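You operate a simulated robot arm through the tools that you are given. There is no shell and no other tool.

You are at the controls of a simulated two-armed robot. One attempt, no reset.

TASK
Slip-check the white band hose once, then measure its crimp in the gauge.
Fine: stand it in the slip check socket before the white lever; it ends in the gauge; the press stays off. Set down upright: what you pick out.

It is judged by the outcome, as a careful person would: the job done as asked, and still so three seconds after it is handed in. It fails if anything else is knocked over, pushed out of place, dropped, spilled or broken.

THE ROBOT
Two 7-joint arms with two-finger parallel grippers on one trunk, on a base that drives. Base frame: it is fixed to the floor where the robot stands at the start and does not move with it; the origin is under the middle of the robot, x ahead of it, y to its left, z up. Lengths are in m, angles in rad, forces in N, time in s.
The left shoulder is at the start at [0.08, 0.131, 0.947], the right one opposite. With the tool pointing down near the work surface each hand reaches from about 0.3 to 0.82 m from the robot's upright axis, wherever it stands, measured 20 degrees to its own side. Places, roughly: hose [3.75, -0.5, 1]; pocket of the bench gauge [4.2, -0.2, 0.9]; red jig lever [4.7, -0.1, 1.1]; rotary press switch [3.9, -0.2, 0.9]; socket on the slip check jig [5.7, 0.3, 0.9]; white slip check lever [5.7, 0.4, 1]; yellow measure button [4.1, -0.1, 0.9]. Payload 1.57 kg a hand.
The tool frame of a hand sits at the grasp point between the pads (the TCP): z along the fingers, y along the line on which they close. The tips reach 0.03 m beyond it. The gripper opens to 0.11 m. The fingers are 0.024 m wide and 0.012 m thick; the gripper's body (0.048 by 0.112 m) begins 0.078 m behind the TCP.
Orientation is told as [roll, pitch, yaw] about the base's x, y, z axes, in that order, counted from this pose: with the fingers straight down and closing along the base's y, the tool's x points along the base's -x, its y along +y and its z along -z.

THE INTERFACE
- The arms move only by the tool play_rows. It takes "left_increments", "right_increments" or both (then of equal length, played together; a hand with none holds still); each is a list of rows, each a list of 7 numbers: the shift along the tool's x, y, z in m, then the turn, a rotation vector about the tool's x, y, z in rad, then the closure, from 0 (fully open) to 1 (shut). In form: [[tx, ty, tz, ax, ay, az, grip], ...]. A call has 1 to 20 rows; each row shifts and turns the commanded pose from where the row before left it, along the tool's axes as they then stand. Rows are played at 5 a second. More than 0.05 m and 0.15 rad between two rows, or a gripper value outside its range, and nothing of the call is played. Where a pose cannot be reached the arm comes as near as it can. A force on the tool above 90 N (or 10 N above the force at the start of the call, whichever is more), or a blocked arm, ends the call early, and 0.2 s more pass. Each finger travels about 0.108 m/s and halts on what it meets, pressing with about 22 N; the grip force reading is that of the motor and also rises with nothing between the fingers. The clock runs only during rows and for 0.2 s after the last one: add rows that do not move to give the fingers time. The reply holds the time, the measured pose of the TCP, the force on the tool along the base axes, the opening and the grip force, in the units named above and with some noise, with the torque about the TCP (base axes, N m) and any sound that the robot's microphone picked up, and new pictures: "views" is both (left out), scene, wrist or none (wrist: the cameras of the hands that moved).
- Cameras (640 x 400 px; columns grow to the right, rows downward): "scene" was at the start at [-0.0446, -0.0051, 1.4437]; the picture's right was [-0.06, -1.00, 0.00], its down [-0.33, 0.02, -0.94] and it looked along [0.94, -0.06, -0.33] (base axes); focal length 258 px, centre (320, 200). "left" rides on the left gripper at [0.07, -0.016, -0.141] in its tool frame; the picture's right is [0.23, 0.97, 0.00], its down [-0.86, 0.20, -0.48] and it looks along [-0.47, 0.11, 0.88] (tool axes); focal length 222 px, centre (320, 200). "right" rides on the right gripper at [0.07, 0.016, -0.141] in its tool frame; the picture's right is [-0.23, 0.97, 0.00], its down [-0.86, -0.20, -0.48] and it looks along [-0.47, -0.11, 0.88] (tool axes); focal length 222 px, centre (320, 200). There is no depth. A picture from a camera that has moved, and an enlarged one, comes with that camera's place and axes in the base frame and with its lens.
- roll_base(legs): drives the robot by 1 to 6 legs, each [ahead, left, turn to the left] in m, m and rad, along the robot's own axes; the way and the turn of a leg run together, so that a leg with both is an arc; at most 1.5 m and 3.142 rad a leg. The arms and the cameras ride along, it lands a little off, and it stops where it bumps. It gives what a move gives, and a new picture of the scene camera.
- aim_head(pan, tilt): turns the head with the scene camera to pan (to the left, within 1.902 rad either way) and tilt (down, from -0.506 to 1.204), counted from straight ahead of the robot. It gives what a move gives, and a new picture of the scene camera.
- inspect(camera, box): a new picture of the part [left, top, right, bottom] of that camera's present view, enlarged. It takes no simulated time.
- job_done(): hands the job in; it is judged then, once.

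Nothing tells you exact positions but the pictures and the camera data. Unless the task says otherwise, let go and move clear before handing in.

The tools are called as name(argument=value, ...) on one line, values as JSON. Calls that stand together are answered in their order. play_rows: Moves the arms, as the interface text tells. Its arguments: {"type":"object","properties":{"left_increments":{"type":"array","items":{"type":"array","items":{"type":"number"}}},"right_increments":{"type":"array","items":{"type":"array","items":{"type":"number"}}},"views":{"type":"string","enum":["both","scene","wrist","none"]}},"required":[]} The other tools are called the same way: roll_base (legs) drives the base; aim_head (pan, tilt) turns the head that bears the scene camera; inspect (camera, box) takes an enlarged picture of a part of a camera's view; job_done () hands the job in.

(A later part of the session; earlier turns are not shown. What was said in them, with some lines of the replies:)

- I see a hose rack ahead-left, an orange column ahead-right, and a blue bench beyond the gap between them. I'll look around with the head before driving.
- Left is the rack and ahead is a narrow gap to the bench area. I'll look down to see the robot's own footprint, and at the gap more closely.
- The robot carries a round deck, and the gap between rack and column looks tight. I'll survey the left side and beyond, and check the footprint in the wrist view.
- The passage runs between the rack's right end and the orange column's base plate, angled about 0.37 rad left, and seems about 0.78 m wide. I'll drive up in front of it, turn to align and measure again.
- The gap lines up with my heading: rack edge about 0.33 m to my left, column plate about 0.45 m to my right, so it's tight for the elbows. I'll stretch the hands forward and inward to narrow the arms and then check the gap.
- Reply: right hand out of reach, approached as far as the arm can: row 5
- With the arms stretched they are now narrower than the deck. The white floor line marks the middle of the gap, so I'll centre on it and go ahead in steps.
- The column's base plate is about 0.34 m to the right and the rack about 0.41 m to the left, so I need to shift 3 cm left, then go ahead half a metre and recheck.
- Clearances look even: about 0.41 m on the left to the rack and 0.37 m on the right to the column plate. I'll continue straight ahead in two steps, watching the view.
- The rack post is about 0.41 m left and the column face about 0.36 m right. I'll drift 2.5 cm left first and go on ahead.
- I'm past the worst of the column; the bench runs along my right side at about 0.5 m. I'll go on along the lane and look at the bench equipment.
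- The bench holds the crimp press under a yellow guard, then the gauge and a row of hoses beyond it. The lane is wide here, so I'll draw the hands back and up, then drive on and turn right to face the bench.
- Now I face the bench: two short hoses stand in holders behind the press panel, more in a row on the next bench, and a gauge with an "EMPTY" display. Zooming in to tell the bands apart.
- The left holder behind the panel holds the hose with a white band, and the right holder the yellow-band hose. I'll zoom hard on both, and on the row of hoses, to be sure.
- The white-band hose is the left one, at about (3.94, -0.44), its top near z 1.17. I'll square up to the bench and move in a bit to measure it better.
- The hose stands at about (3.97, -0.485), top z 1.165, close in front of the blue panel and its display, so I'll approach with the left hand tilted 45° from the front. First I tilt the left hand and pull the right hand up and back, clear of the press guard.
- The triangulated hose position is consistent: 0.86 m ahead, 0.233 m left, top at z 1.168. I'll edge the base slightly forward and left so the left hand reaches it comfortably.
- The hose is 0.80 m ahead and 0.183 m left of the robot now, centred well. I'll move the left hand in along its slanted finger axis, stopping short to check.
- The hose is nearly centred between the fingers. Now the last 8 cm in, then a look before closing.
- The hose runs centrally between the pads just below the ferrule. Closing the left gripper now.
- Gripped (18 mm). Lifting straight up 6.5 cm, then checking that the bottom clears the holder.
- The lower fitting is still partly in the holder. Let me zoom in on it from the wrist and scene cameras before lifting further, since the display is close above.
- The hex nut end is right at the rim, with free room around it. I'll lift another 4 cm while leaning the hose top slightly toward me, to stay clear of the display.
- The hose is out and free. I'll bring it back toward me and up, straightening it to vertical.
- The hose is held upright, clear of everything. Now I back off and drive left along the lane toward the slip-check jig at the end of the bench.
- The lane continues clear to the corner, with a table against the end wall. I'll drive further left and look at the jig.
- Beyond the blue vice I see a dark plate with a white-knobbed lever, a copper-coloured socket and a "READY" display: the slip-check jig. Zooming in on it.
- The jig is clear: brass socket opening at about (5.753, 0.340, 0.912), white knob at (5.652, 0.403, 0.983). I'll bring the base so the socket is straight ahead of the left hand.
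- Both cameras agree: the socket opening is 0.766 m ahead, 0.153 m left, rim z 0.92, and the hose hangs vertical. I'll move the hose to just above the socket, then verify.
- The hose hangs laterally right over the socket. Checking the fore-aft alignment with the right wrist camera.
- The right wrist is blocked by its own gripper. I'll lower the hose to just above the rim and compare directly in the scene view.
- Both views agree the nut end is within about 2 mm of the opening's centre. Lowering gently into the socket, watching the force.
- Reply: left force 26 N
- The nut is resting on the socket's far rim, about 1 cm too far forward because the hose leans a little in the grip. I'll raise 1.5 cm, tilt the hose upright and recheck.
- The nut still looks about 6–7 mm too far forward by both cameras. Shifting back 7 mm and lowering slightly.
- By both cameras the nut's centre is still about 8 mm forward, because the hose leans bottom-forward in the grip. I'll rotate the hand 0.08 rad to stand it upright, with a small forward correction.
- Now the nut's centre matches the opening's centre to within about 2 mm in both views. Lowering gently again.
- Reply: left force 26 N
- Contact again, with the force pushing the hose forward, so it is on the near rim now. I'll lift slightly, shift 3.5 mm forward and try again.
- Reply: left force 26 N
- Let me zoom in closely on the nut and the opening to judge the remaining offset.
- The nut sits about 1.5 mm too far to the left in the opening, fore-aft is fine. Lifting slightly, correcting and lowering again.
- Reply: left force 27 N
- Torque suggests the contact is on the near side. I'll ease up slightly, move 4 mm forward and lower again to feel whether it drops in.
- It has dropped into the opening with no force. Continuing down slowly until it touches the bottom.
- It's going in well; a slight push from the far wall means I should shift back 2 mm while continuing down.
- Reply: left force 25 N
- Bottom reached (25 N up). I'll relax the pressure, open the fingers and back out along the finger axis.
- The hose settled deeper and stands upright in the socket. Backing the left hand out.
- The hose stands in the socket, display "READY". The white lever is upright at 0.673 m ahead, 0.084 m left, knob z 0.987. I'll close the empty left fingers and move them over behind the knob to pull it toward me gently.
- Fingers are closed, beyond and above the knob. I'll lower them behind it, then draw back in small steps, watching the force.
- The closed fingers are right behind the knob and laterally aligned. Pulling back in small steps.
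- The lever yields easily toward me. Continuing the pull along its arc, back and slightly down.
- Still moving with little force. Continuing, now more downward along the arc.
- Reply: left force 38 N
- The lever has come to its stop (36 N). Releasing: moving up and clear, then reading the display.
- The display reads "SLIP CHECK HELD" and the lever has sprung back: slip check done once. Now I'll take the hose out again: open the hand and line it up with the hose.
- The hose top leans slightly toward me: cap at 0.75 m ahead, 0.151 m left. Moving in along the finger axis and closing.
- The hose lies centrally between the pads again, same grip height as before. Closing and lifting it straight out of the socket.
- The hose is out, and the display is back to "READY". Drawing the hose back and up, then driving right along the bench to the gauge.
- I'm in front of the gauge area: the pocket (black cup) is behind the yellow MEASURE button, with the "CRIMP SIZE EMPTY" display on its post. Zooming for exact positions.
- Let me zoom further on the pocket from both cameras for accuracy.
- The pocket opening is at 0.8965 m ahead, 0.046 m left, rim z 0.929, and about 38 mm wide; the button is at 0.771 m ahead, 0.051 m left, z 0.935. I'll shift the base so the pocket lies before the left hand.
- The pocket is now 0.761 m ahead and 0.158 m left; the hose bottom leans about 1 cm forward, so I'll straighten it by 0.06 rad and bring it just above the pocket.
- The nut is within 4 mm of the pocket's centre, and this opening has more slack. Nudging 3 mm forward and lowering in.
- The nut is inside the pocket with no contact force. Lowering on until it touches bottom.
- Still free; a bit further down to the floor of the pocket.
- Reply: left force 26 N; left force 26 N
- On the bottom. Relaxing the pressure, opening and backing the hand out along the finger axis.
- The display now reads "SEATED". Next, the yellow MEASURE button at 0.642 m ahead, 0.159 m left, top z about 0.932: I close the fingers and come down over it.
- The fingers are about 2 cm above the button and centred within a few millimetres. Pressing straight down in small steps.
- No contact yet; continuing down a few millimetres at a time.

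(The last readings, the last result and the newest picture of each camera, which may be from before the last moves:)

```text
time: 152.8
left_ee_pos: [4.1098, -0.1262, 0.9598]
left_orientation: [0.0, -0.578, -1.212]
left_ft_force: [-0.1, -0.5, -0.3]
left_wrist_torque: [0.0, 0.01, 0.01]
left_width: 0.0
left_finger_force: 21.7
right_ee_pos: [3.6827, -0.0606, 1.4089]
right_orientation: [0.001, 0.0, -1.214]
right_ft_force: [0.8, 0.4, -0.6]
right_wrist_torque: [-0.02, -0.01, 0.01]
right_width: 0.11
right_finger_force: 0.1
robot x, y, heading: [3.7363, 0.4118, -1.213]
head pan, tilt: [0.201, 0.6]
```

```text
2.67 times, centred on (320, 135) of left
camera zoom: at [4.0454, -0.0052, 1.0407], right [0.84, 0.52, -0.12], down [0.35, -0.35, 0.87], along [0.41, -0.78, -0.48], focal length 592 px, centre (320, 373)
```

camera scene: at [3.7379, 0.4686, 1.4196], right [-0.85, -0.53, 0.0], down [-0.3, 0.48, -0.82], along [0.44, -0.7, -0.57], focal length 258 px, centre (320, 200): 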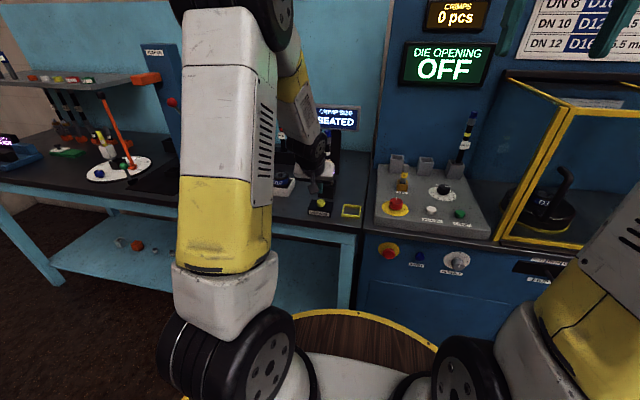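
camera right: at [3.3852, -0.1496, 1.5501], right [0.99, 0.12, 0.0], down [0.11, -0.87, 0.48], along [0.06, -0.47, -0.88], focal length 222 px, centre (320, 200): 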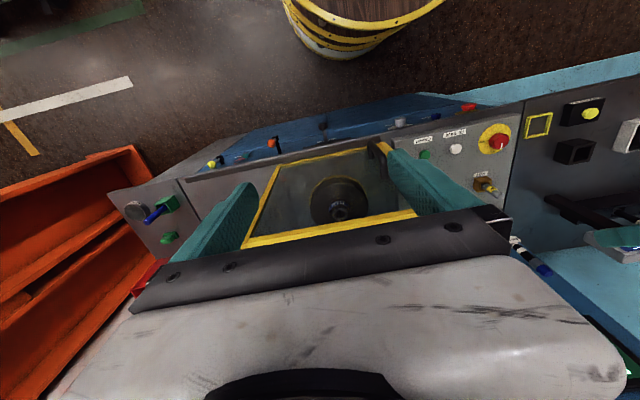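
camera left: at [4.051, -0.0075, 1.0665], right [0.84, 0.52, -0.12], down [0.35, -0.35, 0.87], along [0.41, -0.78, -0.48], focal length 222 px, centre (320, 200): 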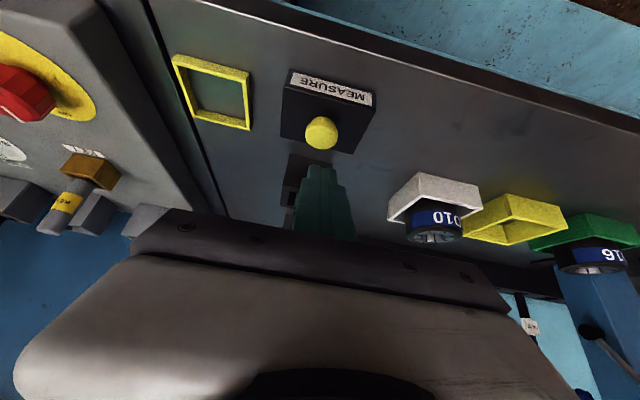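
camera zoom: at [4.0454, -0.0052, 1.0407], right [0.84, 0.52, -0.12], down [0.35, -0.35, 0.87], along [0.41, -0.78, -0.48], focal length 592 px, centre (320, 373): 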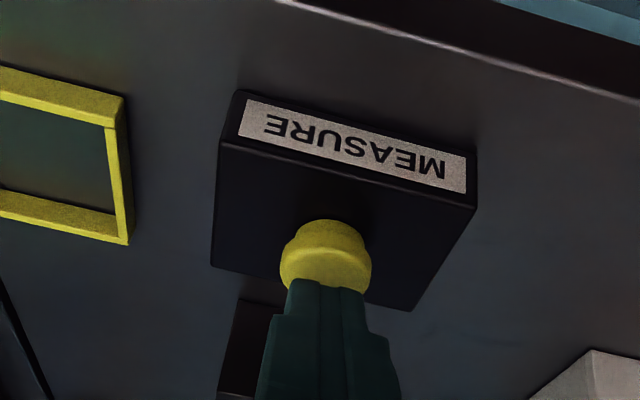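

The fingertips are just over the far half of the button. I'll shift back 4 mm and keep pressing down.

play_rows(left_increments=[[0.0033, 0, -0.0022, 0, 0, 0, 1], [0.0016, 0, 0.0025, 0, 0, 0, 1], [0.0016, 0, 0.0025, 0, 0, 0, 1], [0, 0, 0, 0, 0, 0, 1]], views="none")

inspect(camera="scene", box=[280, 90, 380, 220])

inspect(camera="left", box=[240, 60, 400, 210])

```text
time: 153.8
left_ee_pos: [4.1075, -0.1233, 0.9532]
left_orientation: [0.001, -0.579, -1.211]
left_ft_force: [-0.1, 0.6, 0.6]
left_wrist_torque: [0.0, -0.01, 0.01]
left_width: 0.0
left_finger_force: 21.9
right_ee_pos: [3.6837, -0.0615, 1.4088]
right_orientation: [-0.001, 0.0, -1.214]
right_ft_force: [0.2, -0.6, 0.0]
right_wrist_torque: [0.01, -0.04, 0.01]
right_width: 0.1102
right_finger_force: 0.0
robot x, y, heading: [3.7377, 0.4131, -1.21]
head pan, tilt: [0.201, 0.6]
```

```text
3.08 times, centred on (330, 155) of scene
camera zoom: at [3.7378, 0.4686, 1.4196], right [-0.85, -0.53, 0.0], down [-0.3, 0.48, -0.82], along [0.44, -0.7, -0.57], focal length 794 px, centre (289, 338)
```

zoom: 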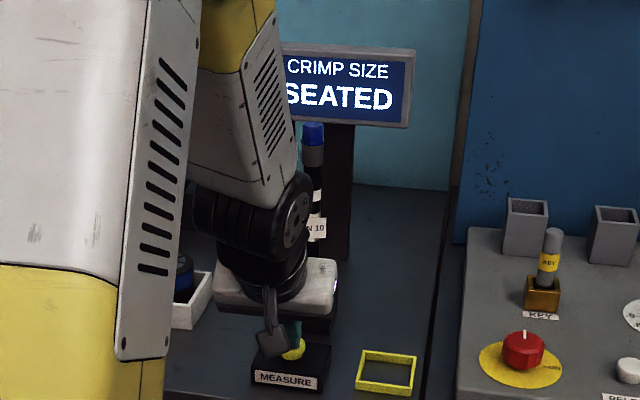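

```text
2.67 times, centred on (320, 135) of left
camera zoom: at [4.0441, -0.002, 1.0343], right [0.85, 0.52, -0.12], down [0.35, -0.35, 0.87], along [0.41, -0.78, -0.48], focal length 592 px, centre (320, 373)
```

zoom: 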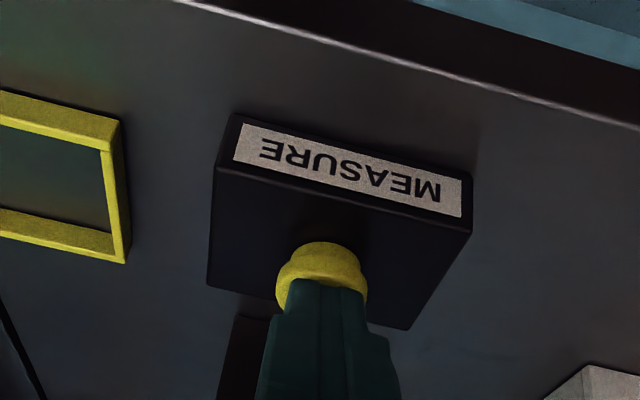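

Just touching. Pressing further in 3 mm steps.

play_rows(left_increments=[[0.0016, 0, 0.0025, 0, 0, 0, 1], [0.0016, 0, 0.0025, 0, 0, 0, 1], [0, 0, 0, 0, 0, 0, 1]], views="none")

inspect(camera="scene", box=[280, 90, 380, 220])

```text
time: 154.6
left_ee_pos: [4.1072, -0.1235, 0.947]
left_orientation: [0.0, -0.579, -1.211]
left_ft_force: [-1.0, 0.5, 2.6]
left_wrist_torque: [0.0, 0.04, 0.01]
left_width: 0.0001
left_finger_force: 20.7
right_ee_pos: [3.6833, -0.0616, 1.4095]
right_orientation: [0.001, -0.001, -1.213]
right_ft_force: [0.0, 0.3, 0.2]
right_wrist_torque: [-0.03, 0.02, 0.02]
right_width: 0.1101
right_finger_force: 0.1
robot x, y, heading: [3.7381, 0.412, -1.211]
head pan, tilt: [0.201, 0.6]
heard: click
```

```text
3.08 times, centred on (330, 155) of scene
camera zoom: at [3.7377, 0.4688, 1.4196], right [-0.85, -0.53, 0.0], down [-0.3, 0.48, -0.83], along [0.44, -0.7, -0.56], focal length 794 px, centre (289, 338)
```

zoom: 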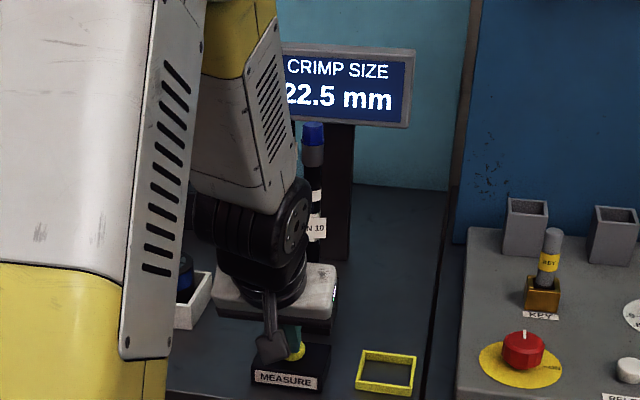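

A click and the gauge shows "CRIMP SIZE 22.5 mm": measured once. Withdrawing the hand straight up and back.

play_rows(left_increments=[[-0.0164, 0, -0.0251, 0, 0, 0, 1], [-0.0164, 0, -0.0251, 0, 0, 0, 1], [-0.0164, 0, -0.0251, 0, 0, 0, 1], [-0.0082, 0, -0.042, 0, 0, 0, 1], [-0.0082, 0, -0.042, 0, 0, 0, 1], [-0.0082, 0, -0.042, 0, 0, 0, 1], [-0.0082, 0, -0.042, 0, 0, 0, 1], [0, 0, 0, 0, 0, 0, 1]])

roll_base(legs=[[-0.2, 0, 0]])

inspect(camera="scene", box=[240, 60, 480, 220])

```text
time: 156.4
left_ee_pos: [4.0858, -0.0594, 1.1971]
left_orientation: [0.001, -0.58, -1.21]
left_ft_force: [-0.2, -1.0, -0.5]
left_wrist_torque: [0.02, -0.03, -0.05]
left_width: 0.0
left_finger_force: 21.2
right_ee_pos: [3.6835, -0.0616, 1.4083]
right_orientation: [0.0, -0.001, -1.213]
right_ft_force: [-0.6, -0.6, -0.2]
right_wrist_torque: [-0.01, 0.0, 0.01]
right_width: 0.11
right_finger_force: 0.0
robot x, y, heading: [3.7358, 0.4123, -1.216]
head pan, tilt: [0.201, 0.6]
camera scene: at [3.7378, 0.4687, 1.4196], right [-0.85, -0.53, 0.0], down [-0.3, 0.48, -0.83], along [0.44, -0.7, -0.57], focal length 258 px, centre (320, 200)
camera left: at [4.0222, 0.0616, 1.2786], right [0.84, 0.52, -0.12], down [0.35, -0.35, 0.87], along [0.41, -0.78, -0.48], focal length 222 px, centre (320, 200)
```

scene: 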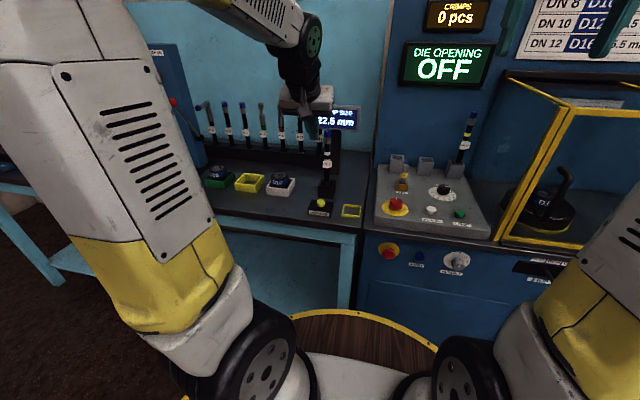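
left: 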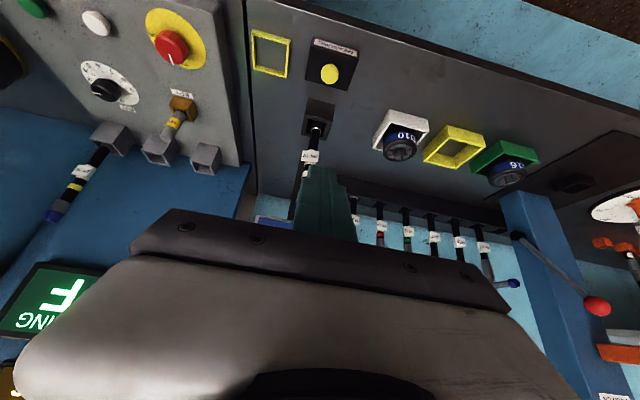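

```text
time: 158.0
left_ee_pos: [4.0158, 0.1299, 1.1971]
left_orientation: [0.0, -0.58, -1.212]
left_ft_force: [-0.3, -0.5, 0.0]
left_wrist_torque: [0.02, 0.04, -0.02]
left_width: 0.0
left_finger_force: 22.0
right_ee_pos: [3.6135, 0.1271, 1.4092]
right_orientation: [0.001, 0.001, -1.21]
right_ft_force: [0.1, 0.3, -0.9]
right_wrist_torque: [0.03, -0.02, 0.02]
right_width: 0.1101
right_finger_force: 0.0
robot x, y, heading: [3.6684, 0.6019, -1.213]
head pan, tilt: [0.201, 0.6]
camera scene: at [3.6668, 0.6579, 1.4196], right [-0.85, -0.53, 0.0], down [-0.3, 0.48, -0.82], along [0.44, -0.7, -0.57], focal length 258 px, centre (320, 200)
```

scene: 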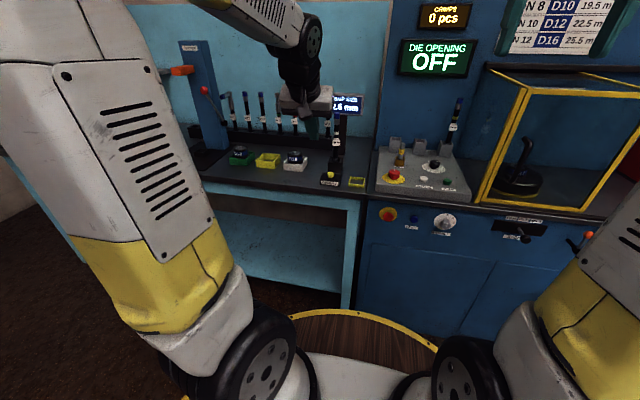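

```text
2.50 times, centred on (360, 140) of scene
camera zoom: at [3.6668, 0.6579, 1.4196], right [-0.85, -0.53, 0.0], down [-0.3, 0.48, -0.82], along [0.44, -0.7, -0.57], focal length 645 px, centre (220, 350)
```

zoom: 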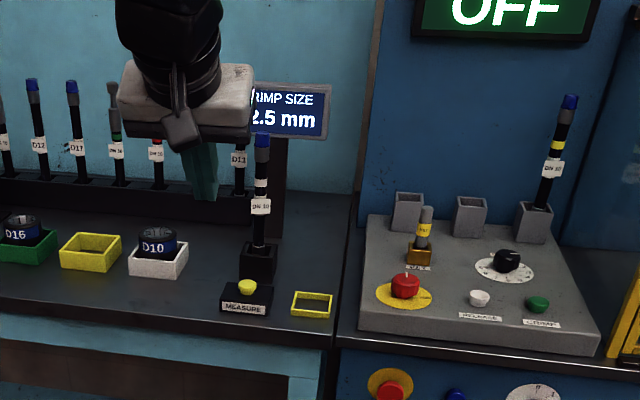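

The white-band hose stands upright in the gauge, which reads 22.5 mm. It was slip-checked once and held. The press is still off, and both hands are clear. Handing in.

job_done()

```text
The job is handed in.
```

The white band hose was slip-checked once and the jig read "HELD". It now stands upright in the gauge, which measured its crimp at 22.5 mm on one press of the yellow button.

- **Press:** it stayed off the whole time; its display still reads "DIE OPENING OFF" with 0 crimps.
- **Socket entry:** on the way into the slip-check socket the hose end touched the rim a few times, at about 25 N, before it dropped in. I saw nothing displaced by it.
- **Surroundings:** I saw nothing knocked over or moved out of place, and both hands were clear of the bench when I handed in.
- **Hose choice:** the rough hose position you gave matched the yellow band hose better. I went by the white band I could see on the left-hand one.
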